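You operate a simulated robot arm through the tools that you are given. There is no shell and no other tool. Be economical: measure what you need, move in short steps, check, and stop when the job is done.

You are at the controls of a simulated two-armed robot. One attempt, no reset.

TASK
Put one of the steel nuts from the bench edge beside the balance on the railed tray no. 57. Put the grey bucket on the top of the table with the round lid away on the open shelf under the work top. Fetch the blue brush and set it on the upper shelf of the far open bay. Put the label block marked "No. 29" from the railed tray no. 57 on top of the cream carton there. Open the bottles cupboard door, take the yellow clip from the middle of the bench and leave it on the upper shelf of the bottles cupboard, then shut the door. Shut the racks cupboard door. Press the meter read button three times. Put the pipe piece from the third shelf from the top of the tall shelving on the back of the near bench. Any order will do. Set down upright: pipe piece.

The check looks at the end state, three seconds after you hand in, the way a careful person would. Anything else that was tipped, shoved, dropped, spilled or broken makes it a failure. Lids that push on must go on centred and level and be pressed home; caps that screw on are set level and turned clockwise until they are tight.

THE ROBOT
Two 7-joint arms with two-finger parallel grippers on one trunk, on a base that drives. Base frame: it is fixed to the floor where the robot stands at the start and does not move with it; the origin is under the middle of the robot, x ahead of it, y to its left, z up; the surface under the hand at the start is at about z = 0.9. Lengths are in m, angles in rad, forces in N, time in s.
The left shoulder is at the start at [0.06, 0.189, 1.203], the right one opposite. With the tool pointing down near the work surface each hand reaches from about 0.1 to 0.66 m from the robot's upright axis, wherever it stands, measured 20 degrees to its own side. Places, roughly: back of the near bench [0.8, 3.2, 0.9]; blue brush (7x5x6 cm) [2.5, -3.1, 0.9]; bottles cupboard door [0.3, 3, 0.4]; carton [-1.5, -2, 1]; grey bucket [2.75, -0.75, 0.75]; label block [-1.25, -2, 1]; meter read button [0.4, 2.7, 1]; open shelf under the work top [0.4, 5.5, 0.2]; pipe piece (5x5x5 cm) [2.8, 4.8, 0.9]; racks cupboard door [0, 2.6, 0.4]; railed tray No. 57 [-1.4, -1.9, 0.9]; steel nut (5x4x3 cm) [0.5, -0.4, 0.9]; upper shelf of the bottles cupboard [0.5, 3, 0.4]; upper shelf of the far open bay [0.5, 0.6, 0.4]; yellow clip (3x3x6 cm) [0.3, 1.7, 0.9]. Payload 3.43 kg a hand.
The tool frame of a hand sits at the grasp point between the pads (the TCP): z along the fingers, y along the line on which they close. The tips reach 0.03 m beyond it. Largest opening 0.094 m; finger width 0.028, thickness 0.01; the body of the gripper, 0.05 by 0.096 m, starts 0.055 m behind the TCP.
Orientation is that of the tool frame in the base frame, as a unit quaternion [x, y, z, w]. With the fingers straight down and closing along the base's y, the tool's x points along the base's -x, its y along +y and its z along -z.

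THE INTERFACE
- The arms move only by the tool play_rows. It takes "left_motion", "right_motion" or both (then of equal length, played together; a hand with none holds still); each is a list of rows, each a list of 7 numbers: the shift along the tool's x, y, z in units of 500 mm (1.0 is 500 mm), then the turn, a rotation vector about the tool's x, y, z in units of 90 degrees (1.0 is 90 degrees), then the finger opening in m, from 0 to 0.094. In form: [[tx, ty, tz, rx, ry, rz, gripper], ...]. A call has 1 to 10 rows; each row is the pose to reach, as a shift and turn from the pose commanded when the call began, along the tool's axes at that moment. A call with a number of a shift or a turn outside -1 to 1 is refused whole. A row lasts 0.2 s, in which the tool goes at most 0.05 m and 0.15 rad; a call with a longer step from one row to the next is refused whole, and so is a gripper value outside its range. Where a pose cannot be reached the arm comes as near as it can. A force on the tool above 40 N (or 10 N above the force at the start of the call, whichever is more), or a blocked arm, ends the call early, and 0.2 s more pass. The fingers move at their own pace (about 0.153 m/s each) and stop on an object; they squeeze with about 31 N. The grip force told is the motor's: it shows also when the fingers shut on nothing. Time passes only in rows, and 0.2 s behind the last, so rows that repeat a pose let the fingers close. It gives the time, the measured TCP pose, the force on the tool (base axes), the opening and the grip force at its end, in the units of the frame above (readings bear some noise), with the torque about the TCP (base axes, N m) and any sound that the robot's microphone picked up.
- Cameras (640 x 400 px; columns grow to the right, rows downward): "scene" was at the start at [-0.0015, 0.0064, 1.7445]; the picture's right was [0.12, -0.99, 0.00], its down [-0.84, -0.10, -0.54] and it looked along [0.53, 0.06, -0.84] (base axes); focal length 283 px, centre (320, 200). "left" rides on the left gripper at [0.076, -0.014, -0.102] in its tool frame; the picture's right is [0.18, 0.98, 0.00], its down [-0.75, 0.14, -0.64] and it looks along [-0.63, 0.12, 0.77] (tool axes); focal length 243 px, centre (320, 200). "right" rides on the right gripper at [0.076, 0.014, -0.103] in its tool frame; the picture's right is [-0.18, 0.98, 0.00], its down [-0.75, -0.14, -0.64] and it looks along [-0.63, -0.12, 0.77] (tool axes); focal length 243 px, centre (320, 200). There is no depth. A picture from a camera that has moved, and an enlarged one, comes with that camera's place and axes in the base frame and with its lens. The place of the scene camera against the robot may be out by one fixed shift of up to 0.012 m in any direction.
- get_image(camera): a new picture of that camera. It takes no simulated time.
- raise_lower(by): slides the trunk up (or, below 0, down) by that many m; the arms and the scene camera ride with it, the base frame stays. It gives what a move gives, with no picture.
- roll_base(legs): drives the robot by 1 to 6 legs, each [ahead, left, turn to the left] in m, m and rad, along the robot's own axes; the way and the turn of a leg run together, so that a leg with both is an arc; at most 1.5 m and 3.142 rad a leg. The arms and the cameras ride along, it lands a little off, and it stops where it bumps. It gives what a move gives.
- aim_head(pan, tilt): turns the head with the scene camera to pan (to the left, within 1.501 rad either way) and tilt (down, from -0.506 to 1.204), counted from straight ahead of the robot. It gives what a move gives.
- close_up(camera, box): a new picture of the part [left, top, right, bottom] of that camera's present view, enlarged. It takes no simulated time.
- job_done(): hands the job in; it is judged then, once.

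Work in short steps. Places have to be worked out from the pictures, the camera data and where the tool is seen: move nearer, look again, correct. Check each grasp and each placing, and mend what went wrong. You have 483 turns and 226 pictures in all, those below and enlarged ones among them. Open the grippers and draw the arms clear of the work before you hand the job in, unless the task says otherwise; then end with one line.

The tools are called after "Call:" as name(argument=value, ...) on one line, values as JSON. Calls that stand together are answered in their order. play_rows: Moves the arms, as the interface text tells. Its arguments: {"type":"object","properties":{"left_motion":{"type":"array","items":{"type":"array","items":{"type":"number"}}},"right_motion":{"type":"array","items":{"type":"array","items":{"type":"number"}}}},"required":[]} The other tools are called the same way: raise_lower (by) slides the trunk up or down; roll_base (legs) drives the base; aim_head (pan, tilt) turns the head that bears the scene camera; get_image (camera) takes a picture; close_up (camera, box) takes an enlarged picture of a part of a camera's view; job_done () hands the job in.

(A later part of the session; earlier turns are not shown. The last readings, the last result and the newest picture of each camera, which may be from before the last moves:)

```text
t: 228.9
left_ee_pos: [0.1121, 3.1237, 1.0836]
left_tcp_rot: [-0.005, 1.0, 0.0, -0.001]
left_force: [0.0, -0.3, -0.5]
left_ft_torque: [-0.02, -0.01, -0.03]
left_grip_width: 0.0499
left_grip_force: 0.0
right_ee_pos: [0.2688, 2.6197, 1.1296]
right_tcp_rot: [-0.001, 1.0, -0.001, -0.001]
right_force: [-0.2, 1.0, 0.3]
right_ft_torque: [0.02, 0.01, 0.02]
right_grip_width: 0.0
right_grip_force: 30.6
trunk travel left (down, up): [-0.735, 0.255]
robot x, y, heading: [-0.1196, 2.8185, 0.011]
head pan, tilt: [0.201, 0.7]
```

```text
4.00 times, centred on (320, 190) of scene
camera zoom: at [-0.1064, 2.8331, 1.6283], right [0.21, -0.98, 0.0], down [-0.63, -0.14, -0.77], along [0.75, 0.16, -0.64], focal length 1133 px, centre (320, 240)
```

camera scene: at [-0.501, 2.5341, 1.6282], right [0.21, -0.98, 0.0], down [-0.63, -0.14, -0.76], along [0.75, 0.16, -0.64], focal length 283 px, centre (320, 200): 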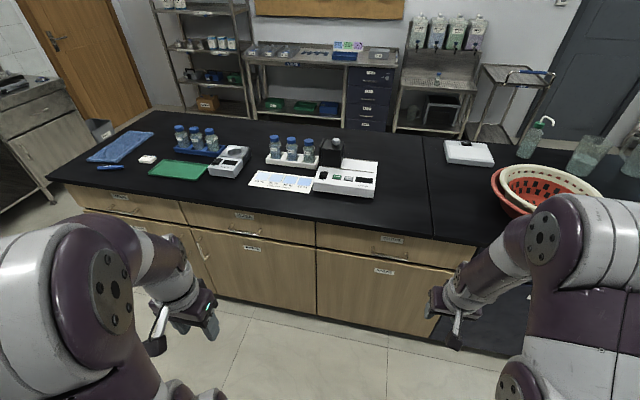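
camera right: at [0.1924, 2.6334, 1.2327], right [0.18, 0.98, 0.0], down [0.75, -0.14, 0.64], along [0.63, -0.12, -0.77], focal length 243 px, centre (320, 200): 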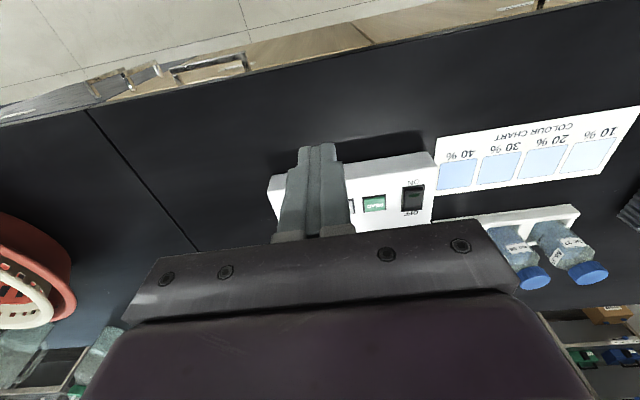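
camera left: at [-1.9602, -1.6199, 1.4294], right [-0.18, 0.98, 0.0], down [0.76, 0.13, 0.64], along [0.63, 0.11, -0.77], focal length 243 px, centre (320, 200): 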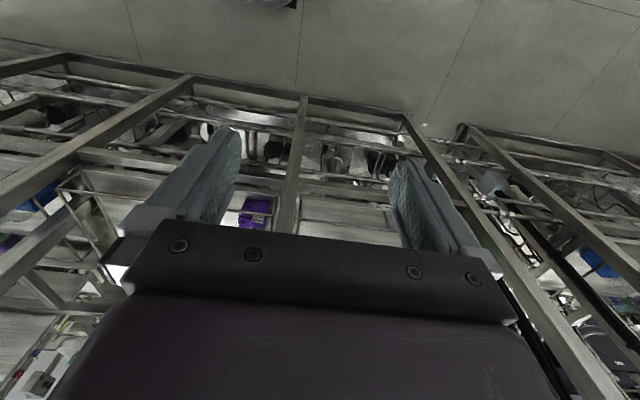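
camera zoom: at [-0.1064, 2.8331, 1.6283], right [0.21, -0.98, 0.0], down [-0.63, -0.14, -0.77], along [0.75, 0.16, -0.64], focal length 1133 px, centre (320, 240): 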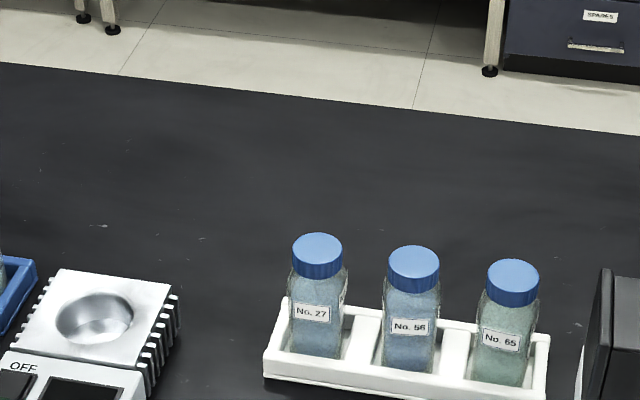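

Redo with shorter rows.

Call:
play_rows(right_motion=[[-0.08, 0.024, 0, 0, 0, 0, 0], [-0.16, 0.048, 0, 0, 0, 0, 0], [-0.24, 0.072, 0, 0, 0, 0, 0], [-0.31, 0.092, 0.04, 0, 0, 0, 0], [-0.33, 0.094, 0.12, 0, 0, 0, 0], [-0.33, 0.094, 0.2, 0, 0, 0, 0]])

Call:
get_image(camera="right")

```text
t: 230.3
left_ee_pos: [0.1125, 3.1239, 1.083]
left_tcp_rot: [-0.006, 1.0, -0.001, -0.001]
left_force: [-0.6, 0.5, 0.0]
left_ft_torque: [0.05, 0.01, 0.0]
left_grip_width: 0.0501
left_grip_force: 0.0
right_ee_pos: [0.434, 2.6659, 1.0284]
right_tcp_rot: [-0.001, 1.0, -0.001, 0.0]
right_force: [0.4, -0.5, -0.7]
right_ft_torque: [-0.03, 0.04, -0.01]
right_grip_width: 0.0
right_grip_force: 30.4
right hand out of reach, approached as far as the arm can: row 1, 2, 3, 4, 5
trunk travel left (down, up): [-0.735, 0.255]
robot x, y, heading: [-0.1213, 2.8166, 0.013]
head pan, tilt: [0.201, 0.7]
```

```text
146 pictures are left
camera right: at [0.3583, 2.6795, 1.1304], right [0.18, 0.98, 0.0], down [0.75, -0.14, 0.64], along [0.63, -0.12, -0.77], focal length 243 px, centre (320, 200)
```

right: 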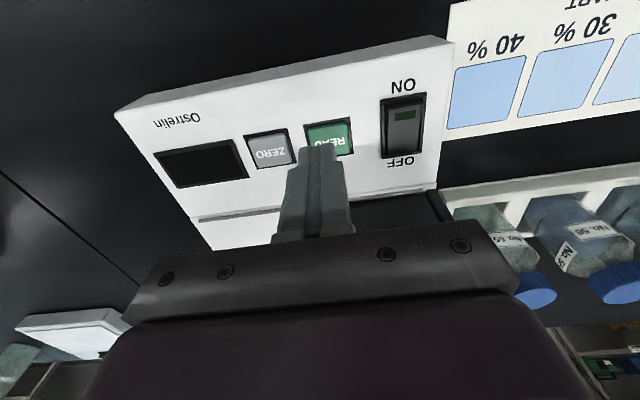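

Tip is over READ. First press: descend slowly ~8 mm past expected contact and back up, listening for a click.

Call:
play_rows(right_motion=[[-0.006, 0.006, 0.05, 0, 0, 0, 0], [-0.006, 0.006, 0.064, 0, 0, 0, 0], [-0.006, 0.006, 0.072, 0, 0, 0, 0], [-0.006, 0.006, 0.08, 0, 0, 0, 0], [-0.006, 0.006, 0.086, 0, 0, 0, 0]])

```text
t: 231.5
left_ee_pos: [0.1124, 3.124, 1.0833]
left_tcp_rot: [-0.005, 1.0, 0.0, -0.002]
left_force: [-0.1, 0.2, -0.4]
left_ft_torque: [0.0, 0.02, -0.03]
left_grip_width: 0.0501
left_grip_force: 0.1
right_ee_pos: [0.4381, 2.6696, 0.987]
right_tcp_rot: [-0.002, 1.0, 0.0, 0.001]
right_force: [0.3, -0.4, 1.3]
right_ft_torque: [0.01, 0.0, 0.0]
right_grip_width: 0.0
right_grip_force: 31.2
trunk travel left (down, up): [-0.735, 0.255]
robot x, y, heading: [-0.121, 2.8174, 0.009]
head pan, tilt: [0.201, 0.7]
```

Call:
play_rows(right_motion=[[0, 0, 0.004, 0, 0, 0, 0], [0, 0, 0.008, 0, 0, 0, 0], [0, 0, 0.012, 0, 0, 0, 0], [0, 0, 0.012, 0, 0, 0, 0]])

Call:
close_up(camera="right", box=[200, 60, 440, 240])

```text
t: 232.5
left_ee_pos: [0.1127, 3.1246, 1.0844]
left_tcp_rot: [-0.006, 1.0, -0.001, 0.0]
left_force: [0.4, -0.2, 0.1]
left_ft_torque: [-0.01, 0.0, 0.01]
left_grip_width: 0.05
left_grip_force: 0.1
right_ee_pos: [0.437, 2.669, 0.9824]
right_tcp_rot: [-0.002, 1.0, -0.001, 0.002]
right_force: [1.7, -2.1, 16.0]
right_ft_torque: [-0.01, -0.01, 0.03]
right_grip_width: 0.0002
right_grip_force: 30.8
trunk travel left (down, up): [-0.735, 0.255]
robot x, y, heading: [-0.1224, 2.8147, 0.014]
head pan, tilt: [0.201, 0.7]
heard: click
```

```text
2.22 times, centred on (320, 150) of right
camera zoom: at [0.3601, 2.6839, 1.0843], right [0.18, 0.98, 0.0], down [0.75, -0.14, 0.65], along [0.63, -0.12, -0.76], focal length 539 px, centre (320, 311)
```

zoom: 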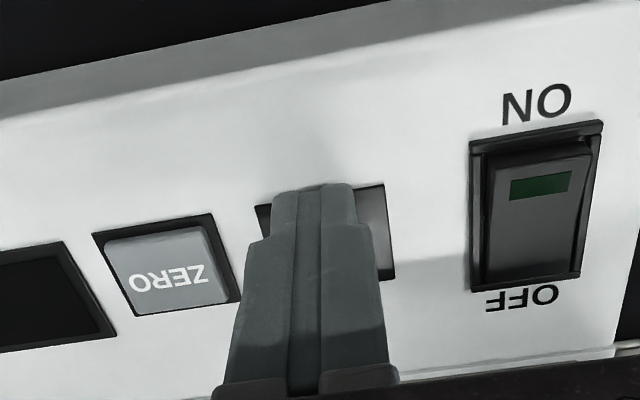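

A click: press one. Raise 15 mm fully, then press again.

Call:
play_rows(right_motion=[[0, 0, -0.02, 0, 0, 0, 0], [0, 0, -0.036, 0, 0, 0, 0], [0, 0, -0.036, 0, 0, 0, 0]])

Call:
play_rows(right_motion=[[0, 0, 0.016, 0, 0, 0, 0], [0, 0, 0.028, 0, 0, 0, 0], [0, 0, 0.034, 0, 0, 0, 0], [0, 0, 0.037, 0, 0, 0, 0], [0, 0, 0.037, 0, 0, 0, 0]])

```text
t: 233.3
left_ee_pos: [0.1131, 3.1228, 1.0847]
left_tcp_rot: [-0.006, 1.0, 0.0, -0.001]
left_force: [0.0, 0.3, 0.4]
left_ft_torque: [-0.02, 0.03, -0.01]
left_grip_width: 0.0501
left_grip_force: 0.1
right_ee_pos: [0.4373, 2.6697, 0.9982]
right_tcp_rot: [-0.001, 1.0, -0.001, -0.001]
right_force: [0.6, 0.0, 0.3]
right_ft_torque: [0.0, -0.02, 0.02]
right_grip_width: 0.0
right_grip_force: 30.3
trunk travel left (down, up): [-0.735, 0.255]
robot x, y, heading: [-0.1211, 2.8168, 0.011]
head pan, tilt: [0.201, 0.7]
```

```text
t: 234.5
left_ee_pos: [0.1118, 3.1247, 1.0839]
left_tcp_rot: [-0.005, 1.0, -0.001, 0.0]
left_force: [-0.7, 0.2, -0.1]
left_ft_torque: [0.02, -0.01, 0.02]
left_grip_width: 0.0501
left_grip_force: 0.0
right_ee_pos: [0.436, 2.6709, 0.9825]
right_tcp_rot: [-0.001, 1.0, 0.0, 0.002]
right_force: [3.7, -1.6, 13.3]
right_ft_torque: [0.0, -0.09, -0.01]
right_grip_width: 0.0
right_grip_force: 30.9
trunk travel left (down, up): [-0.735, 0.255]
robot x, y, heading: [-0.119, 2.8189, 0.009]
head pan, tilt: [0.201, 0.7]
heard: click
```

Second click. Repeat for the third, then raise away.

Call:
play_rows(right_motion=[[0, 0, -0.02, 0, 0, 0, 0], [0, 0, -0.036, 0, 0, 0, 0], [0, 0, -0.036, 0, 0, 0, 0]])

Call:
play_rows(right_motion=[[0, 0, 0.016, 0, 0, 0, 0], [0, 0, 0.028, 0, 0, 0, 0], [0, 0, 0.034, 0, 0, 0, 0], [0, 0, 0.037, 0, 0, 0, 0], [0, 0, 0.037, 0, 0, 0, 0]])

Call:
play_rows(right_motion=[[0, 0, -0.04, 0, 0, 0, 0], [0, 0, -0.12, 0, 0, 0, 0], [0.05, 0, -0.2, 0, 0, 0, 0], [0.12, 0, -0.26, 0, 0, 0, 0], [0.2, 0, -0.3, 0, 0, 0, 0]])

```text
t: 235.3
left_ee_pos: [0.1125, 3.1245, 1.0842]
left_tcp_rot: [-0.005, 1.0, -0.001, -0.001]
left_force: [1.2, 0.7, 0.2]
left_ft_torque: [-0.03, -0.03, 0.04]
left_grip_width: 0.0502
left_grip_force: 0.1
right_ee_pos: [0.4359, 2.6684, 0.9982]
right_tcp_rot: [-0.002, 1.0, -0.001, -0.001]
right_force: [-0.1, 0.0, 0.5]
right_ft_torque: [0.01, -0.01, 0.02]
right_grip_width: 0.0
right_grip_force: 31.3
trunk travel left (down, up): [-0.735, 0.255]
robot x, y, heading: [-0.1158, 2.8194, 0.015]
head pan, tilt: [0.201, 0.7]
```

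```text
t: 236.5
left_ee_pos: [0.1114, 3.124, 1.0833]
left_tcp_rot: [-0.005, 1.0, -0.001, 0.0]
left_force: [-0.4, 0.3, -0.5]
left_ft_torque: [0.0, 0.0, 0.0]
left_grip_width: 0.05
left_grip_force: 0.0
right_ee_pos: [0.4358, 2.6698, 0.9816]
right_tcp_rot: [-0.002, 1.0, -0.001, 0.002]
right_force: [3.2, -0.3, 19.5]
right_ft_torque: [0.0, 0.01, 0.03]
right_grip_width: 0.0002
right_grip_force: 30.7
trunk travel left (down, up): [-0.735, 0.255]
robot x, y, heading: [-0.1205, 2.8172, 0.015]
head pan, tilt: [0.201, 0.7]
heard: click
```

```text
t: 237.7
left_ee_pos: [0.1102, 3.1245, 1.0842]
left_tcp_rot: [-0.005, 1.0, -0.002, 0.001]
left_force: [0.5, -0.4, -0.2]
left_ft_torque: [-0.02, -0.01, 0.01]
left_grip_width: 0.05
left_grip_force: 0.0
right_ee_pos: [0.3304, 2.6699, 1.1163]
right_tcp_rot: [-0.001, 1.0, -0.001, 0.002]
right_force: [-0.6, 1.2, -1.6]
right_ft_torque: [-0.05, -0.02, 0.02]
right_grip_width: 0.0
right_grip_force: 31.2
right hand out of reach, approached as far as the arm can: row 2, 3, 4, 5
trunk travel left (down, up): [-0.735, 0.255]
robot x, y, heading: [-0.119, 2.8147, 0.012]
head pan, tilt: [0.201, 0.7]
```

Three clicks done. Now the yellow clip: back off, strafe to y≈1.85 and look.

Call:
roll_base(legs=[[-0.18, 0, 0], [0, -0.97, 0]])

Call:
aim_head(pan=-0.2, tilt=0.8)

Call:
get_image(camera="scene")

Call:
get_image(camera="right")

```text
t: 243.9
left_ee_pos: [-0.0569, 2.154, 1.0838]
left_tcp_rot: [0.0, 1.0, -0.001, 0.0]
left_force: [0.1, 0.2, -0.2]
left_ft_torque: [0.01, 0.02, 0.0]
left_grip_width: 0.0497
left_grip_force: 0.1
right_ee_pos: [0.1579, 1.6995, 1.1156]
right_tcp_rot: [0.003, 1.0, 0.0, 0.001]
right_force: [0.5, -0.1, 1.0]
right_ft_torque: [0.03, 0.05, 0.01]
right_grip_width: 0.0
right_grip_force: 30.9
trunk travel left (down, up): [-0.735, 0.255]
robot x, y, heading: [-0.2926, 1.8526, 0.004]
head pan, tilt: [0.201, 0.7]
```

```text
t: 244.7
left_ee_pos: [-0.0577, 2.156, 1.084]
left_tcp_rot: [0.0, 1.0, 0.0, -0.001]
left_force: [-0.4, 0.2, -0.7]
left_ft_torque: [-0.01, -0.01, -0.01]
left_grip_width: 0.0499
left_grip_force: 0.1
right_ee_pos: [0.1568, 1.699, 1.1146]
right_tcp_rot: [0.004, 1.0, -0.001, 0.001]
right_force: [0.4, 0.2, 0.1]
right_ft_torque: [-0.03, 0.0, 0.03]
right_grip_width: 0.0001
right_grip_force: 31.3
trunk travel left (down, up): [-0.735, 0.255]
robot x, y, heading: [-0.2904, 1.8506, 0.004]
head pan, tilt: [-0.201, 0.799]
```

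```text
144 pictures are left
camera scene: at [-0.2828, 1.8334, 1.62], right [-0.2, -0.98, 0.0], down [-0.7, 0.14, -0.7], along [0.68, -0.14, -0.72], focal length 283 px, centre (320, 200)
```

scene: 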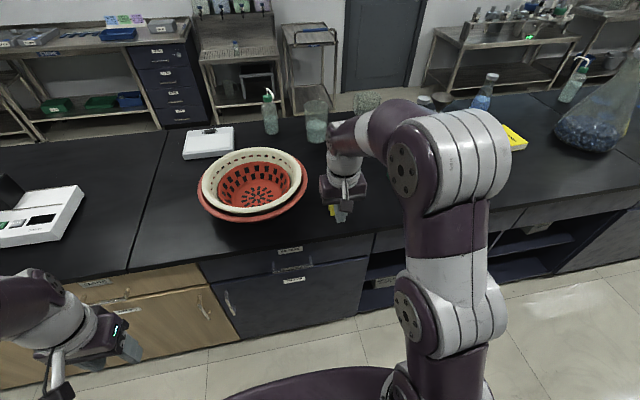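

```text
143 pictures are left
camera right: at [0.0815, 1.7132, 1.2184], right [0.19, 0.98, 0.0], down [0.75, -0.14, 0.64], along [0.63, -0.12, -0.77], focal length 243 px, centre (320, 200)
```

right: 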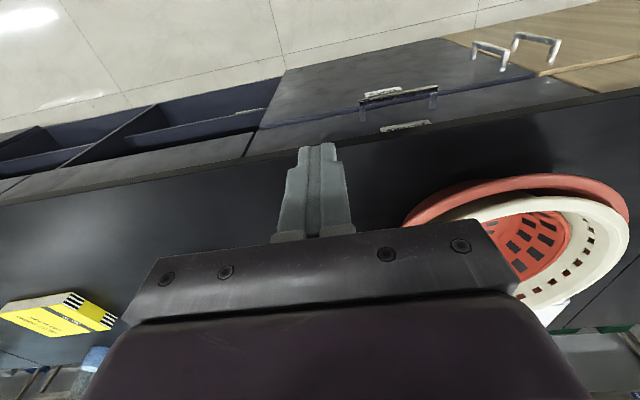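

The clip is hidden behind the closed fingers; shift the hand 12 cm right.

Call:
play_rows(right_motion=[[0, -0.08, 0, 0, 0, 0, 0], [0, -0.16, 0, 0, 0, 0, 0], [0, -0.24, 0, 0, 0, 0, 0]])

Call:
close_up(camera="right", box=[300, 100, 540, 250])

Call:
close_up(camera="scene", box=[260, 140, 420, 240])

```text
t: 245.5
left_ee_pos: [-0.0566, 2.1537, 1.0846]
left_tcp_rot: [0.0, 1.0, -0.001, 0.0]
left_force: [0.8, 0.6, 0.3]
left_ft_torque: [0.01, -0.02, -0.03]
left_grip_width: 0.05
left_grip_force: 0.1
right_ee_pos: [0.1551, 1.5782, 1.1135]
right_tcp_rot: [0.002, 1.0, -0.002, 0.002]
right_force: [0.2, -1.3, 0.6]
right_ft_torque: [0.01, -0.02, 0.01]
right_grip_width: 0.0
right_grip_force: 31.3
right hand out of reach, approached as far as the arm can: row 3
trunk travel left (down, up): [-0.735, 0.255]
robot x, y, heading: [-0.2888, 1.8493, 0.0]
head pan, tilt: [-0.201, 0.799]
```

```text
2.67 times, centred on (420, 175) of right
camera zoom: at [0.0803, 1.593, 1.2155], right [0.19, 0.98, 0.0], down [0.75, -0.14, 0.64], along [0.63, -0.12, -0.77], focal length 647 px, centre (53, 267)
```

zoom: 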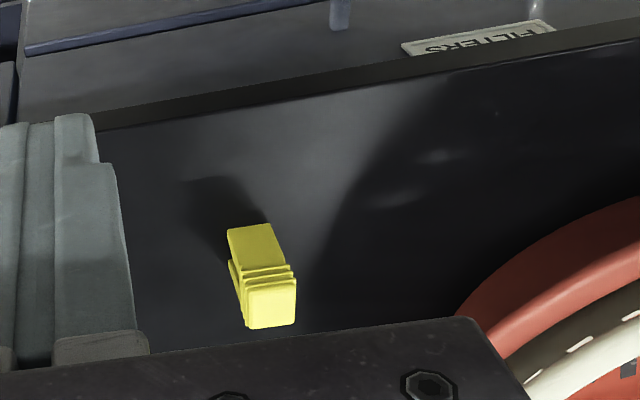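

```text
4.00 times, centred on (340, 190) of scene
camera zoom: at [-0.2833, 1.8317, 1.62], right [-0.2, -0.98, 0.0], down [-0.7, 0.14, -0.7], along [0.68, -0.14, -0.72], focal length 1133 px, centre (240, 240)
```

zoom: 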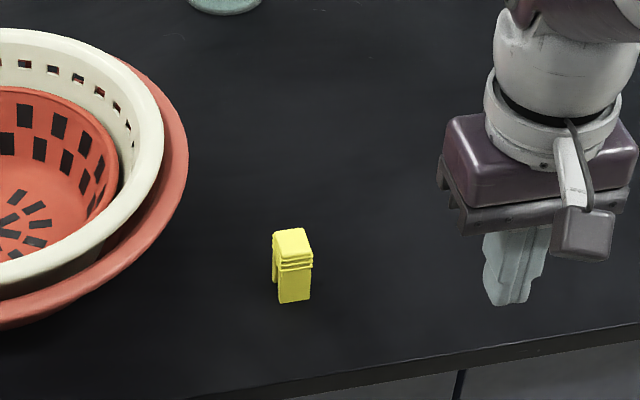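

Clip stands upright at [0.333, 1.662], ~3 cm wide, 6 cm tall. Since it must go into a low cupboard, I'll grasp it with the tool pitched 70° forward; first pitch and align.

Call:
play_rows(right_motion=[[-0.01, 0.02, 0.0, 0, -0.09, 0, 0.06], [-0.02, 0.04, 0.01, 0, -0.18, 0, 0.06], [-0.04, 0.06, 0.02, 0, -0.27, 0, 0.06], [-0.05, 0.08, 0.03, 0, -0.36, 0, 0.06], [-0.06, 0.1, 0.04, 0, -0.45, 0, 0.06], [-0.07, 0.12, 0.05, 0, -0.54, 0, 0.06], [-0.08, 0.14, 0.06, 0, -0.63, 0, 0.06], [-0.09, 0.16, 0.07, 0, -0.72, 0, 0.06], [-0.09, 0.168, 0.08, 0, -0.778, 0, 0.06]])

Call:
get_image(camera="right")

Call:
get_image(camera="scene")

```text
t: 247.5
left_ee_pos: [-0.0562, 2.1542, 1.0845]
left_tcp_rot: [0.0, 1.0, 0.0, -0.001]
left_force: [-0.2, -0.1, 0.2]
left_ft_torque: [0.0, 0.01, -0.01]
left_grip_width: 0.05
left_grip_force: 0.1
right_ee_pos: [0.2015, 1.6167, 1.0706]
right_tcp_rot: [-0.002, 0.819, 0.007, 0.573]
right_force: [0.0, -0.2, -0.6]
right_ft_torque: [0.02, 0.02, 0.02]
right_grip_width: 0.0601
right_grip_force: 0.0
right hand out of reach, approached as far as the arm can: row 6, 7, 8, 9
trunk travel left (down, up): [-0.735, 0.255]
robot x, y, heading: [-0.2918, 1.8498, 0.001]
head pan, tilt: [-0.201, 0.799]
```

```text
140 pictures are left
camera right: at [0.079, 1.6287, 1.035], right [0.05, 0.98, 0.18], down [-0.34, -0.15, 0.93], along [0.94, -0.11, 0.33], focal length 243 px, centre (320, 200)
```

right: 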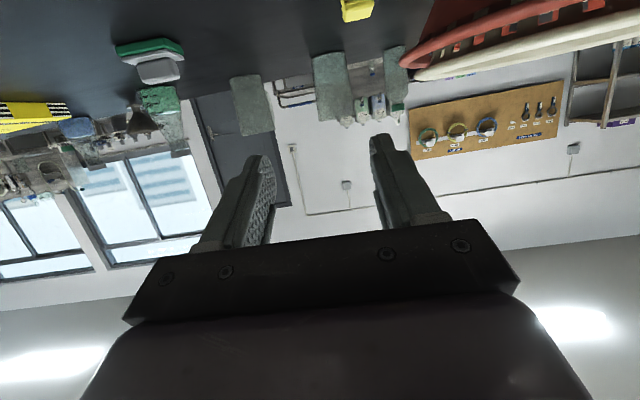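

```text
139 pictures are left
camera scene: at [-0.2819, 1.8331, 1.62], right [-0.2, -0.98, 0.0], down [-0.7, 0.14, -0.7], along [0.68, -0.14, -0.72], focal length 283 px, centre (320, 200)
```

scene: 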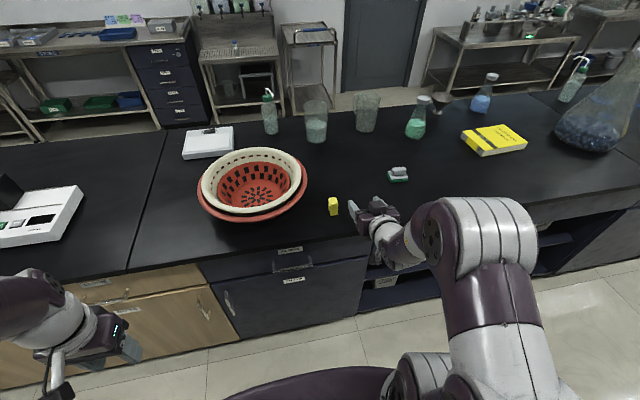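

At this pitch the hand camera hangs low; a 45° pitch suits better. Rotate back 25° and align with the clip.

Call:
play_rows(right_motion=[[0, 0.03, 0, 0, 0.09, 0, 0.06], [0, 0.06, 0, 0, 0.18, 0, 0.06], [0, 0.09, 0, 0, 0.278, 0, 0.06], [0, 0.09, 0, 0, 0.278, 0, 0.06]])

Call:
get_image(camera="right")

```text
refused: row 3 steps farther than a row can; nothing moved
```

```text
138 pictures are left
camera right: at [0.079, 1.6287, 1.035], right [0.05, 0.98, 0.18], down [-0.34, -0.15, 0.93], along [0.94, -0.11, 0.33], focal length 243 px, centre (320, 200)
```

right: 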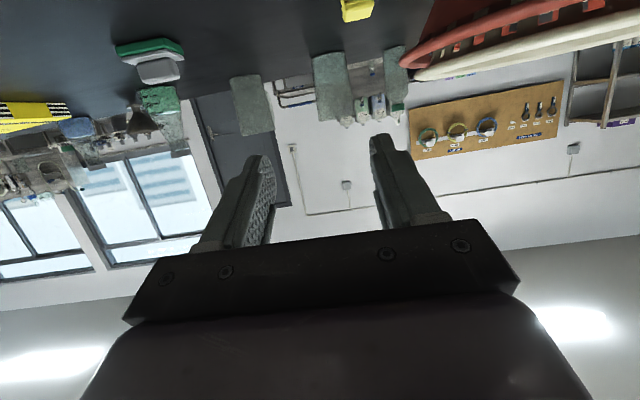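

Call:
play_rows(right_motion=[[0, 0.03, 0, 0, 0.09, 0, 0.06], [0, 0.06, 0, 0, 0.18, 0, 0.06], [0, 0.09, 0, 0, 0.27, 0, 0.06], [0, 0.09, 0, 0, 0.27, 0, 0.06]])

```text
t: 248.5
left_ee_pos: [-0.056, 2.1536, 1.0837]
left_tcp_rot: [0.0, 1.0, 0.0, 0.0]
left_force: [-0.2, -0.1, 0.8]
left_ft_torque: [0.01, 0.01, 0.05]
left_grip_width: 0.0498
left_grip_force: 0.0
right_ee_pos: [0.1951, 1.6548, 1.0675]
right_tcp_rot: [-0.002, 0.927, 0.011, 0.374]
right_force: [-0.5, -0.3, -0.4]
right_ft_torque: [-0.02, -0.02, 0.02]
right_grip_width: 0.06
right_grip_force: 0.0
right hand out of reach, approached as far as the arm can: row 1, 2, 3, 4
trunk travel left (down, up): [-0.735, 0.255]
robot x, y, heading: [-0.2921, 1.8517, 0.005]
head pan, tilt: [-0.201, 0.799]
```

Pitch is 44°. The clip lies almost straight along the tool axis; advance most of the way with fingers open and check.

Call:
play_rows(right_motion=[[-0.004, 0.004, 0.07, 0, 0, 0, 0.075], [-0.008, 0.008, 0.14, 0, 0, 0, 0.075], [-0.014, 0.014, 0.21, 0, 0, 0, 0.075], [-0.018, 0.014, 0.26, 0, 0, 0, 0.075]])

Call:
get_image(camera="right")

Call:
close_up(camera="scene", box=[260, 140, 420, 240])

```text
t: 249.5
left_ee_pos: [-0.0563, 2.1543, 1.0828]
left_tcp_rot: [0.0, 1.0, -0.001, -0.002]
left_force: [-0.5, 1.0, -0.4]
left_ft_torque: [-0.02, 0.03, -0.01]
left_grip_width: 0.0501
left_grip_force: 0.1
right_ee_pos: [0.2998, 1.6659, 0.9877]
right_tcp_rot: [0.003, 0.921, -0.003, 0.389]
right_force: [0.3, -0.1, 0.3]
right_ft_torque: [0.02, -0.02, 0.05]
right_grip_width: 0.0748
right_grip_force: 0.1
right hand out of reach, approached as far as the arm can: row 1
trunk travel left (down, up): [-0.735, 0.255]
robot x, y, heading: [-0.2943, 1.8515, 0.004]
head pan, tilt: [-0.201, 0.799]
```

```text
137 pictures are left
camera right: at [0.1734, 1.6805, 1.0046], right [0.14, 0.98, 0.13], down [0.07, -0.14, 0.99], along [0.99, -0.13, -0.08], focal length 243 px, centre (320, 200)
```

right: 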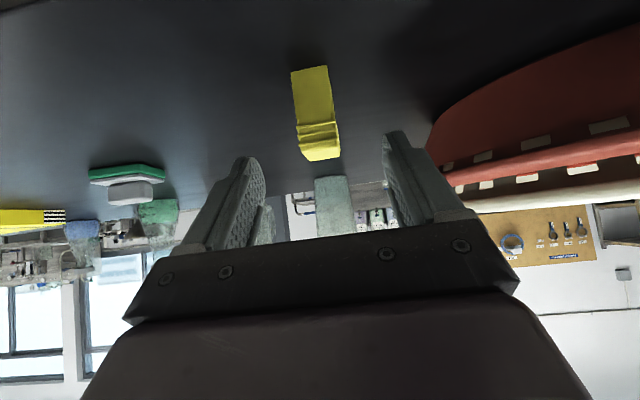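

```text
4.00 times, centred on (340, 190) of scene
camera zoom: at [-0.2813, 1.833, 1.62], right [-0.2, -0.98, 0.0], down [-0.7, 0.14, -0.7], along [0.68, -0.14, -0.72], focal length 1133 px, centre (240, 240)
```

zoom: 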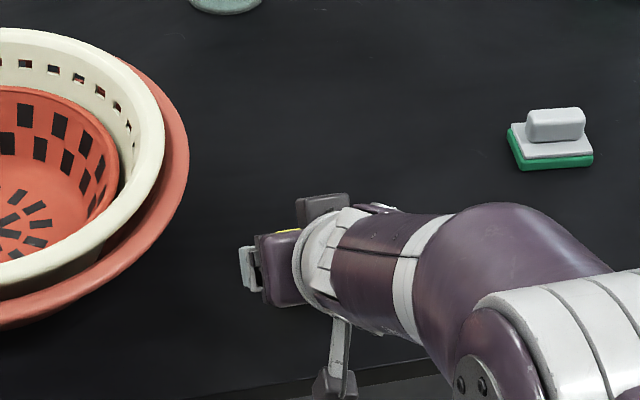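

Centred between the fingers. Final advance and close.

Call:
play_rows(right_motion=[[0.01, -0.004, 0.05, 0, 0, 0, 0.075], [0.022, -0.008, 0.1, 0, 0, 0, 0.075], [0.027, -0.008, 0.118, 0, 0, 0, 0.075], [0.027, -0.008, 0.118, 0, 0, 0, 0.04], [0.027, -0.008, 0.118, 0, 0, 0, 0.015], [0.027, -0.008, 0.118, 0, 0, 0, 0.015], [0.027, -0.008, 0.118, 0, 0, 0, 0.015]])

Call:
get_image(camera="right")

```text
t: 251.1
left_ee_pos: [-0.0572, 2.1553, 1.0839]
left_tcp_rot: [0.0, 1.0, -0.001, -0.001]
left_force: [0.6, -0.3, -0.3]
left_ft_torque: [-0.01, 0.02, 0.0]
left_grip_width: 0.05
left_grip_force: 0.0
right_ee_pos: [0.3308, 1.6606, 0.9384]
right_tcp_rot: [0.004, 0.921, -0.003, 0.389]
right_force: [0.8, 0.4, 0.0]
right_ft_torque: [0.01, -0.03, -0.01]
right_grip_width: 0.0282
right_grip_force: 30.8
trunk travel left (down, up): [-0.735, 0.255]
robot x, y, heading: [-0.2956, 1.853, 0.002]
head pan, tilt: [-0.201, 0.799]
```

```text
135 pictures are left
camera right: at [0.205, 1.6755, 0.9557], right [0.14, 0.98, 0.13], down [0.06, -0.14, 0.99], along [0.99, -0.13, -0.08], focal length 243 px, centre (320, 200)
```

right: 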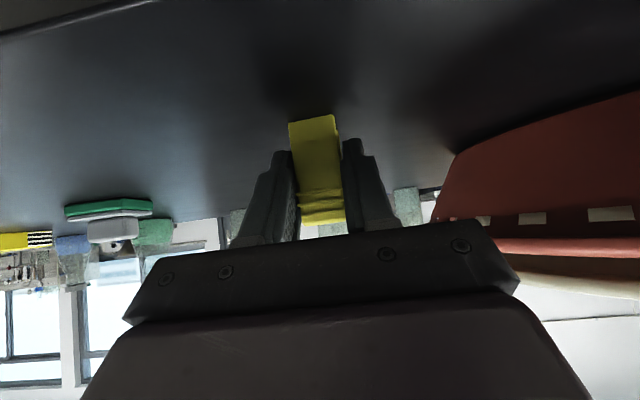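

Clip gripped (28 mm). Lift straight up and pull back.

Call:
play_rows(right_motion=[[-0.057, 0, -0.056, 0, 0, 0, 0.015], [-0.115, 0, -0.112, 0, 0, 0, 0.015], [-0.172, 0, -0.167, 0, 0, 0, 0.015], [-0.11, 0, -0.23, 0, 0, 0, 0.015], [-0.05, 0, -0.3, 0, 0, 0, 0.015]])

Call:
roll_base(legs=[[-0.2, 0, 0], [0, 1.2, 0]])

Call:
get_image(camera="right")

```text
t: 252.3
left_ee_pos: [-0.0591, 2.1556, 1.0845]
left_tcp_rot: [0.0, 1.0, 0.0, -0.001]
left_force: [-0.1, -0.3, 0.0]
left_ft_torque: [-0.02, 0.0, 0.04]
left_grip_width: 0.0501
left_grip_force: 0.1
right_ee_pos: [0.2407, 1.6615, 1.062]
right_tcp_rot: [0.003, 0.921, -0.003, 0.389]
right_force: [0.1, 0.8, -0.3]
right_ft_torque: [-0.02, 0.02, 0.01]
right_grip_width: 0.0285
right_grip_force: 31.3
trunk travel left (down, up): [-0.735, 0.255]
robot x, y, heading: [-0.2917, 1.8467, -0.001]
head pan, tilt: [-0.201, 0.799]
```

```text
t: 259.9
left_ee_pos: [-0.3137, 3.4293, 1.083]
left_tcp_rot: [-0.029, 1.0, -0.001, -0.002]
left_force: [-1.2, -0.6, -0.2]
left_ft_torque: [0.01, -0.03, -0.04]
left_grip_width: 0.05
left_grip_force: 0.0
right_ee_pos: [0.0142, 2.9549, 1.0617]
right_tcp_rot: [-0.024, 0.921, 0.008, 0.389]
right_force: [0.1, 0.5, -0.4]
right_ft_torque: [-0.02, -0.03, 0.0]
right_grip_width: 0.0285
right_grip_force: 31.1
trunk travel left (down, up): [-0.735, 0.255]
robot x, y, heading: [-0.5346, 3.1139, 0.058]
head pan, tilt: [-0.201, 0.799]
```

```text
134 pictures are left
camera right: at [-0.1132, 2.9619, 1.0788], right [0.08, 0.99, 0.13], down [0.07, -0.14, 0.99], along [0.99, -0.07, -0.08], focal length 243 px, centre (320, 200)
```

right: 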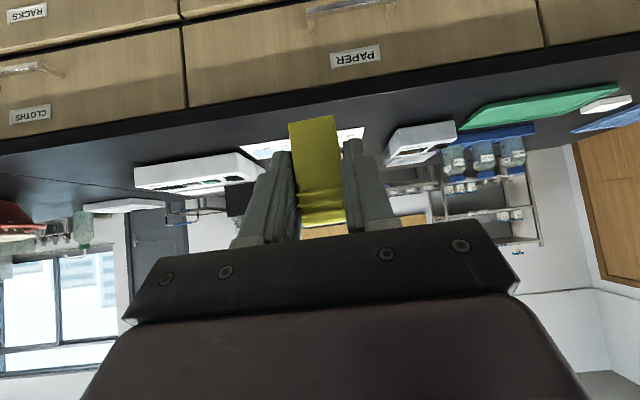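

Clip held. Straighten the base heading, lower the trunk 0.4, and look at the BOTTLES door handle.

Call:
roll_base(legs=[[0.0, 0, -0.058]])

Call:
raise_lower(by=-0.4)

Call:
aim_head(pan=0.1, tilt=0.7)

Call:
get_image(camera="scene")

Call:
get_image(camera="left")

```text
t: 260.7
left_ee_pos: [-0.2963, 3.4166, 1.0839]
left_tcp_rot: [-0.001, 1.0, -0.001, -0.001]
left_force: [1.1, 0.9, 0.1]
left_ft_torque: [0.04, -0.04, 0.02]
left_grip_width: 0.0501
left_grip_force: 0.1
right_ee_pos: [0.0045, 2.9231, 1.062]
right_tcp_rot: [0.002, 0.921, -0.001, 0.389]
right_force: [0.1, 1.0, -0.3]
right_ft_torque: [-0.01, -0.01, 0.0]
right_grip_width: 0.0288
right_grip_force: 31.0
trunk travel left (down, up): [-0.735, 0.255]
robot x, y, heading: [-0.5319, 3.1138, 0.003]
head pan, tilt: [-0.201, 0.799]
```

```text
t: 264.6
left_ee_pos: [-0.2965, 3.4177, 0.6844]
left_tcp_rot: [0.0, 1.0, -0.002, 0.0]
left_force: [0.1, -0.6, 0.1]
left_ft_torque: [0.0, 0.01, 0.02]
left_grip_width: 0.0501
left_grip_force: 0.1
right_ee_pos: [0.0042, 2.9242, 0.6619]
right_tcp_rot: [0.002, 0.921, -0.002, 0.389]
right_force: [0.7, -0.2, -1.7]
right_ft_torque: [0.01, -0.01, -0.03]
right_grip_width: 0.0287
right_grip_force: 31.1
trunk travel left (down, up): [-0.335, 0.655]
robot x, y, heading: [-0.5298, 3.1126, 0.006]
head pan, tilt: [-0.201, 0.799]
```

```text
t: 265.4
left_ee_pos: [-0.2977, 3.4163, 0.6835]
left_tcp_rot: [0.0, 1.0, -0.001, -0.001]
left_force: [-0.3, 0.6, -0.4]
left_ft_torque: [0.02, 0.0, 0.02]
left_grip_width: 0.0499
left_grip_force: 0.0
right_ee_pos: [0.0053, 2.9231, 0.6614]
right_tcp_rot: [0.002, 0.921, -0.002, 0.389]
right_force: [0.4, -0.5, 0.1]
right_ft_torque: [0.02, 0.04, 0.02]
right_grip_width: 0.0286
right_grip_force: 31.6
trunk travel left (down, up): [-0.335, 0.655]
robot x, y, heading: [-0.5282, 3.111, 0.0]
head pan, tilt: [0.099, 0.7]
```

```text
133 pictures are left
camera scene: at [-0.5168, 3.1191, 1.2282], right [0.1, -0.99, 0.0], down [-0.64, -0.06, -0.76], along [0.76, 0.08, -0.64], focal length 283 px, centre (320, 200)
```

scene: 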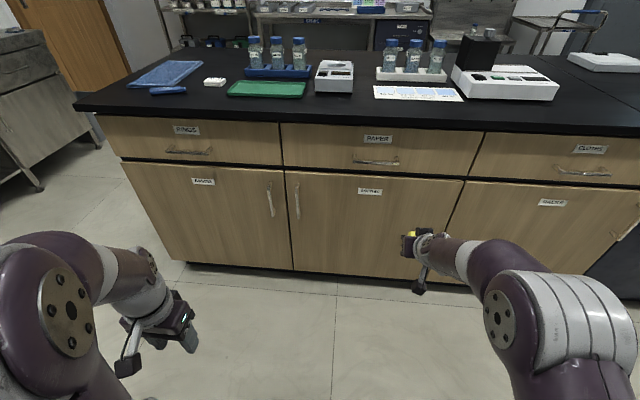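

```text
132 pictures are left
camera left: at [-0.3731, 3.4022, 0.7868], right [-0.19, 0.98, 0.0], down [0.75, 0.14, 0.64], along [0.63, 0.12, -0.77], focal length 243 px, centre (320, 200)
```

left: 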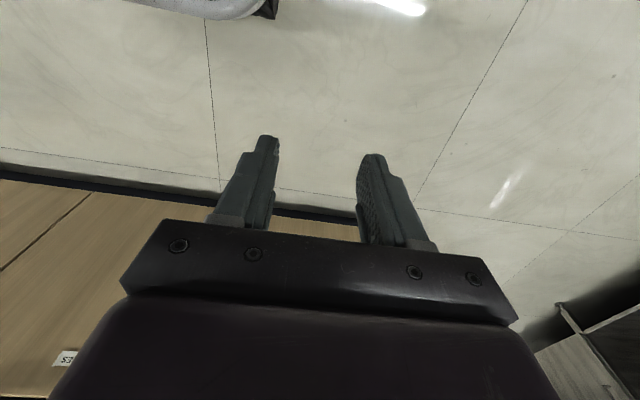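

Handle is a vertical bar at ~[0.235, 3.28, z 0.50–0.66], door hinge at y≈2.74. I retract the right hand (clip) out of the door's sweep and pitch the left hand forward to horizontal.

Call:
play_rows(right_motion=[[0.05, 0, -0.052, 0, 0, 0, 0.015], [0.1, 0, -0.104, 0, 0, 0, 0.015], [0.15, 0, -0.156, 0, 0, 0, 0.015], [0.2, 0, -0.208, 0, 0, 0, 0.015], [0.25, 0, -0.26, 0, 0, 0, 0.015], [0.3, 0, -0.31, 0, 0, 0, 0.015], [0.3, 0, -0.31, 0, 0, 0, 0.015], [0.3, 0, -0.31, 0, 0, 0, 0.015], [0.3, 0, -0.31, 0, 0, 0, 0.015], [0.3, 0, -0.31, 0, 0, 0, 0.015]], left_motion=[[-0.03, -0.02, 0.0, 0, -0.095, 0, 0.05], [-0.06, -0.04, 0.0, 0, -0.19, 0, 0.05], [-0.1, -0.06, 0.0, 0, -0.285, 0, 0.05], [-0.14, -0.08, 0.0, 0, -0.38, 0, 0.05], [-0.18, -0.1, 0.02, 0, -0.475, 0, 0.05], [-0.22, -0.12, 0.04, 0, -0.57, 0, 0.05], [-0.26, -0.14, 0.06, 0, -0.665, 0, 0.05], [-0.3, -0.16, 0.08, 0, -0.76, 0, 0.05], [-0.34, -0.18, 0.1, 0, -0.855, 0, 0.05], [-0.38, -0.2, 0.12, 0, -0.94, 0, 0.05]])

Call:
get_image(camera="left")

Call:
get_image(camera="scene")

```text
t: 267.6
left_ee_pos: [-0.0061, 3.3556, 0.6602]
left_tcp_rot: [0.006, 0.758, -0.006, 0.653]
left_force: [0.1, -0.1, -0.2]
left_ft_torque: [0.03, 0.03, 0.0]
left_grip_width: 0.0499
left_grip_force: 0.1
left hand out of reach, approached as far as the arm can: row 3, 4, 5, 7, 8, 9, 10
right_ee_pos: [-0.1932, 2.9254, 0.6472]
right_tcp_rot: [0.002, 0.921, -0.001, 0.39]
right_force: [-0.7, -0.3, -0.5]
right_ft_torque: [0.03, -0.01, -0.01]
right_grip_width: 0.0286
right_grip_force: 31.3
right hand out of reach, approached as far as the arm can: row 6, 7, 8, 9, 10
trunk travel left (down, up): [-0.335, 0.655]
robot x, y, heading: [-0.5285, 3.1121, 0.001]
head pan, tilt: [0.099, 0.7]
```

```text
131 pictures are left
camera left: at [-0.1193, 3.342, 0.6004], right [-0.01, 0.98, -0.18], down [-0.52, 0.15, 0.84], along [0.85, 0.11, 0.51], focal length 243 px, centre (320, 200)
```

left: 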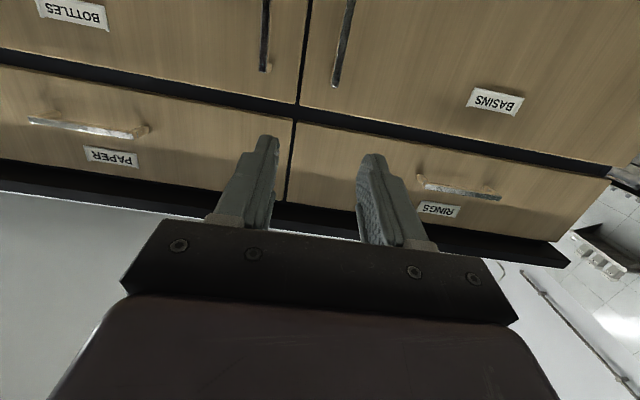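

```text
130 pictures are left
camera scene: at [-0.5176, 3.1186, 1.2283], right [0.1, -0.99, 0.0], down [-0.64, -0.06, -0.77], along [0.76, 0.08, -0.64], focal length 283 px, centre (320, 200)
```

scene: 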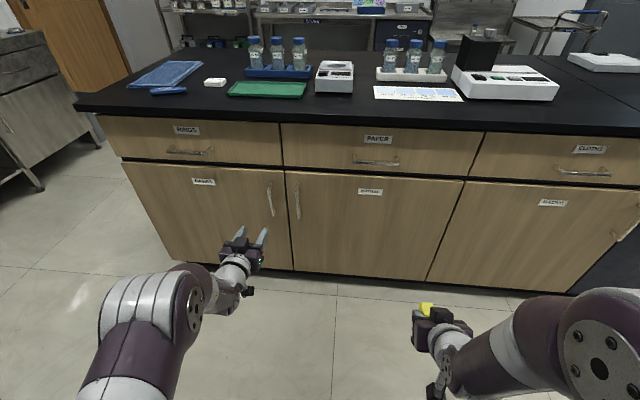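

Handle bar at y≈3.283. Move the left hand to just in front of it.

Call:
play_rows(left_motion=[[0.02, -0.03, 0.066, 0, 0, 0, 0.06], [0.04, -0.06, 0.132, 0, 0, 0, 0.06], [0.06, -0.09, 0.198, 0, 0, 0, 0.06], [0.08, -0.12, 0.264, 0, 0, 0, 0.06], [0.102, -0.146, 0.331, 0, 0, 0, 0.06]])

Call:
get_image(camera="left")

Call:
close_up(camera="scene", box=[220, 140, 380, 260])

```text
t: 268.8
left_ee_pos: [0.1388, 3.3447, 0.5852]
left_tcp_rot: [0.035, 0.758, -0.017, 0.651]
left_force: [-0.2, 0.4, -0.3]
left_ft_torque: [-0.01, 0.02, -0.03]
left_grip_width: 0.0599
left_grip_force: 0.1
left hand out of reach, approached as far as the arm can: row 1, 2, 3, 4, 5
right_ee_pos: [-0.1918, 2.9245, 0.6477]
right_tcp_rot: [0.002, 0.921, -0.002, 0.389]
right_force: [-0.2, 0.3, 0.0]
right_ft_torque: [-0.02, -0.01, 0.04]
right_grip_width: 0.0285
right_grip_force: 31.0
trunk travel left (down, up): [-0.335, 0.655]
robot x, y, heading: [-0.5297, 3.1141, 0.001]
head pan, tilt: [0.099, 0.7]
```

```text
129 pictures are left
camera left: at [0.0253, 3.3408, 0.5249], right [0.05, 0.99, -0.16], down [-0.51, 0.16, 0.85], along [0.86, 0.04, 0.51], focal length 243 px, centre (320, 200)
```

left: 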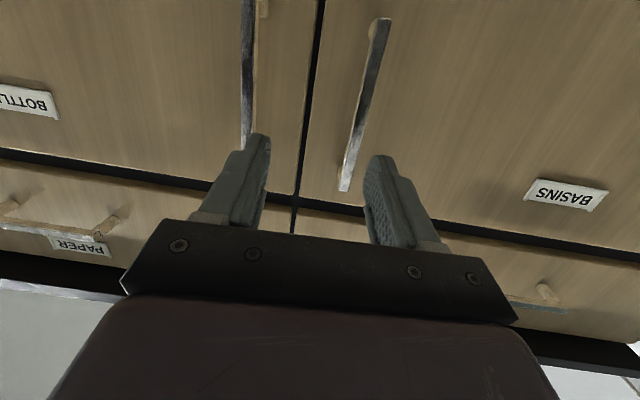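

```text
3.33 times, centred on (300, 200) of scene
camera zoom: at [-0.5163, 3.1189, 1.2282], right [0.1, -0.99, 0.0], down [-0.64, -0.06, -0.76], along [0.76, 0.08, -0.64], focal length 944 px, centre (387, 200)
```

zoom: 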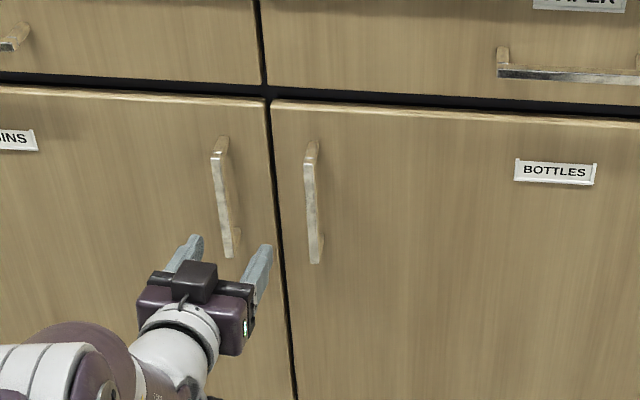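

The left arm is at a limit laterally; I shift the base instead: right 6 cm, then forward.

Call:
roll_base(legs=[[0, -0.06, 0]])

Call:
get_image(camera="left")

```text
t: 269.7
left_ee_pos: [0.1383, 3.2851, 0.5845]
left_tcp_rot: [0.036, 0.758, -0.017, 0.651]
left_force: [-0.5, 0.2, 0.0]
left_ft_torque: [0.0, 0.02, 0.01]
left_grip_width: 0.0601
left_grip_force: 0.1
right_ee_pos: [-0.1923, 2.8633, 0.6485]
right_tcp_rot: [0.003, 0.921, -0.001, 0.389]
right_force: [0.5, 0.5, 0.1]
right_ft_torque: [0.02, 0.0, -0.02]
right_grip_width: 0.0288
right_grip_force: 31.3
trunk travel left (down, up): [-0.335, 0.655]
robot x, y, heading: [-0.5342, 3.0525, 0.004]
head pan, tilt: [0.099, 0.7]
```

```text
127 pictures are left
camera left: at [0.0249, 3.2801, 0.5255], right [0.05, 0.99, -0.16], down [-0.51, 0.16, 0.85], along [0.86, 0.04, 0.51], focal length 243 px, centre (320, 200)
```

left: 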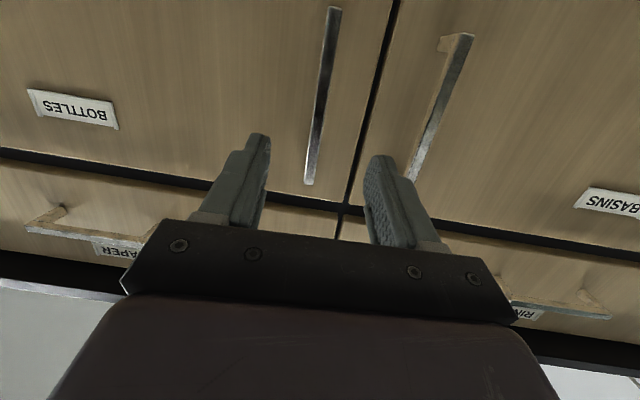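

Bar is centred between the fingers. Drive forward 0.088 m to bring it to the grasp point.

Call:
roll_base(legs=[[0.085, 0, 0]])

Call:
play_rows(left_motion=[[0, 0, 0, 0, 0, 0, 0.03], [0, 0, 0, 0, 0, 0, 0.0], [0, 0, 0, 0, 0, 0, 0.0]])

Call:
get_image(camera="left")

```text
t: 270.8
left_ee_pos: [0.2248, 3.2863, 0.5838]
left_tcp_rot: [0.035, 0.759, -0.017, 0.65]
left_force: [0.1, -0.5, -0.4]
left_ft_torque: [-0.01, -0.06, 0.0]
left_grip_width: 0.0599
left_grip_force: 0.1
right_ee_pos: [-0.1065, 2.8644, 0.6483]
right_tcp_rot: [0.001, 0.922, -0.002, 0.388]
right_force: [0.7, 0.2, -1.4]
right_ft_torque: [0.02, -0.01, -0.01]
right_grip_width: 0.0286
right_grip_force: 30.4
trunk travel left (down, up): [-0.335, 0.655]
robot x, y, heading: [-0.4458, 3.0562, 0.004]
head pan, tilt: [0.099, 0.7]
```

```text
t: 271.5
left_ee_pos: [0.2237, 3.2778, 0.5851]
left_tcp_rot: [0.039, 0.758, -0.022, 0.65]
left_force: [-5.2, -7.5, 5.4]
left_ft_torque: [-1.39, 0.27, 0.15]
left_grip_width: 0.0119
left_grip_force: 44.9
right_ee_pos: [-0.1073, 2.8631, 0.6484]
right_tcp_rot: [0.003, 0.921, -0.002, 0.389]
right_force: [0.1, -0.3, -0.4]
right_ft_torque: [0.03, 0.02, 0.0]
right_grip_width: 0.0283
right_grip_force: 31.0
trunk travel left (down, up): [-0.335, 0.655]
robot x, y, heading: [-0.4454, 3.0514, -0.005]
head pan, tilt: [0.099, 0.7]
stopped in row 3 (left hand): the force on the tool passed its limit at 42 N (the readings are from after the stop); the commanded pose is now the measured one
```

```text
126 pictures are left
camera left: at [0.1099, 3.2747, 0.525], right [0.06, 0.98, -0.16], down [-0.51, 0.17, 0.85], along [0.86, 0.03, 0.51], focal length 243 px, centre (320, 200)
```

left: 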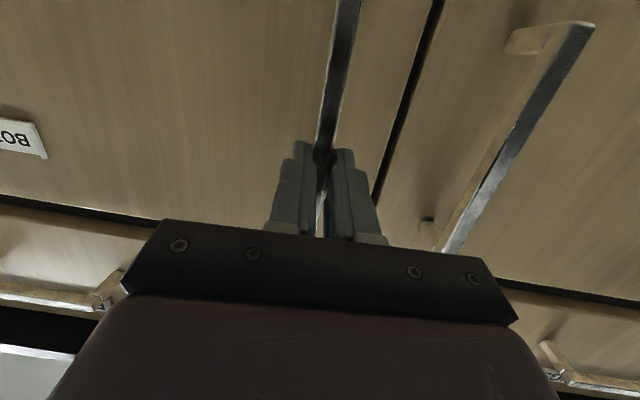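

Handle gripped. Pull by reversing the base slightly along the arc.

Call:
roll_base(legs=[[-0.08, -0.008, 0]])

Call:
get_image(camera="scene")

```text
t: 272.6
left_ee_pos: [0.1467, 3.2663, 0.5847]
left_tcp_rot: [0.043, 0.758, -0.022, 0.651]
left_force: [6.7, -22.8, 5.3]
left_ft_torque: [-1.36, -0.35, -0.18]
left_grip_width: 0.0133
left_grip_force: 45.0
right_ee_pos: [-0.1869, 2.8536, 0.6483]
right_tcp_rot: [0.005, 0.921, -0.002, 0.389]
right_force: [-0.4, 0.9, 0.1]
right_ft_torque: [-0.01, 0.02, -0.02]
right_grip_width: 0.0288
right_grip_force: 31.3
trunk travel left (down, up): [-0.335, 0.655]
robot x, y, heading: [-0.5197, 3.0433, -0.005]
head pan, tilt: [0.099, 0.7]
```

```text
125 pictures are left
camera scene: at [-0.5104, 3.0481, 1.2283], right [0.1, -1.0, 0.0], down [-0.64, -0.06, -0.77], along [0.76, 0.07, -0.64], focal length 283 px, centre (320, 200)
```

scene: 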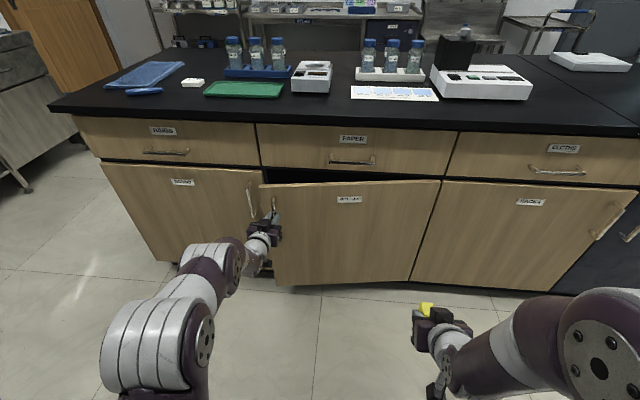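

Call:
roll_base(legs=[[-0.1, -0.045, 0]])

Call:
roll_base(legs=[[-0.08, -0.05, 0]])

Call:
get_image(camera="scene")

```text
t: 273.6
left_ee_pos: [0.0861, 3.2513, 0.5836]
left_tcp_rot: [0.032, 0.758, -0.02, 0.651]
left_force: [0.5, 0.5, 5.1]
left_ft_torque: [-1.21, 0.93, 0.28]
left_grip_width: 0.014
left_grip_force: 45.4
right_ee_pos: [-0.2451, 2.8299, 0.6479]
right_tcp_rot: [0.003, 0.922, -0.003, 0.388]
right_force: [0.1, 0.0, -0.2]
right_ft_torque: [-0.01, 0.02, 0.03]
right_grip_width: 0.0286
right_grip_force: 31.0
trunk travel left (down, up): [-0.335, 0.655]
robot x, y, heading: [-0.584, 3.0156, -0.003]
head pan, tilt: [0.099, 0.7]
stopped in leg 1: the force on the tool passed its limit at 45 N (the readings are from after the stop); the commanded pose is now the measured one
```

```text
t: 274.6
left_ee_pos: [0.0481, 3.2359, 0.5843]
left_tcp_rot: [0.023, 0.758, -0.017, 0.651]
left_force: [-0.3, 1.2, 6.0]
left_ft_torque: [-1.24, 0.98, 0.23]
left_grip_width: 0.0141
left_grip_force: 45.0
right_ee_pos: [-0.2826, 2.809, 0.6479]
right_tcp_rot: [0.0, 0.922, -0.002, 0.388]
right_force: [0.0, 0.0, 0.2]
right_ft_torque: [-0.03, 0.03, 0.0]
right_grip_width: 0.0285
right_grip_force: 31.4
trunk travel left (down, up): [-0.335, 0.655]
robot x, y, heading: [-0.6185, 2.9975, 0.004]
head pan, tilt: [0.099, 0.7]
stopped in leg 1: the force on the tool passed its limit at 46 N (the readings are from after the stop); the commanded pose is now the measured one
```

```text
124 pictures are left
camera scene: at [-0.6067, 3.0015, 1.2284], right [0.1, -0.99, 0.0], down [-0.64, -0.07, -0.76], along [0.76, 0.08, -0.64], focal length 283 px, centre (320, 200)
```

scene: 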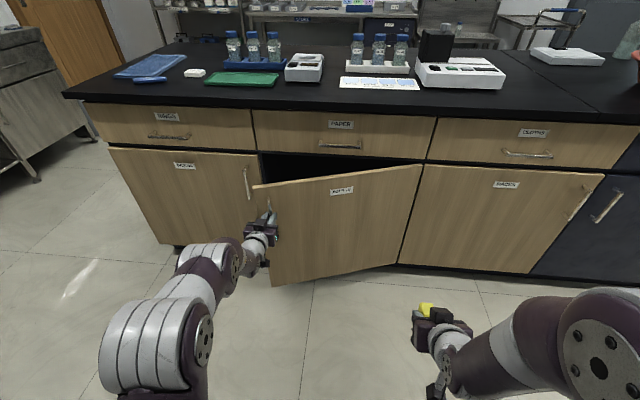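

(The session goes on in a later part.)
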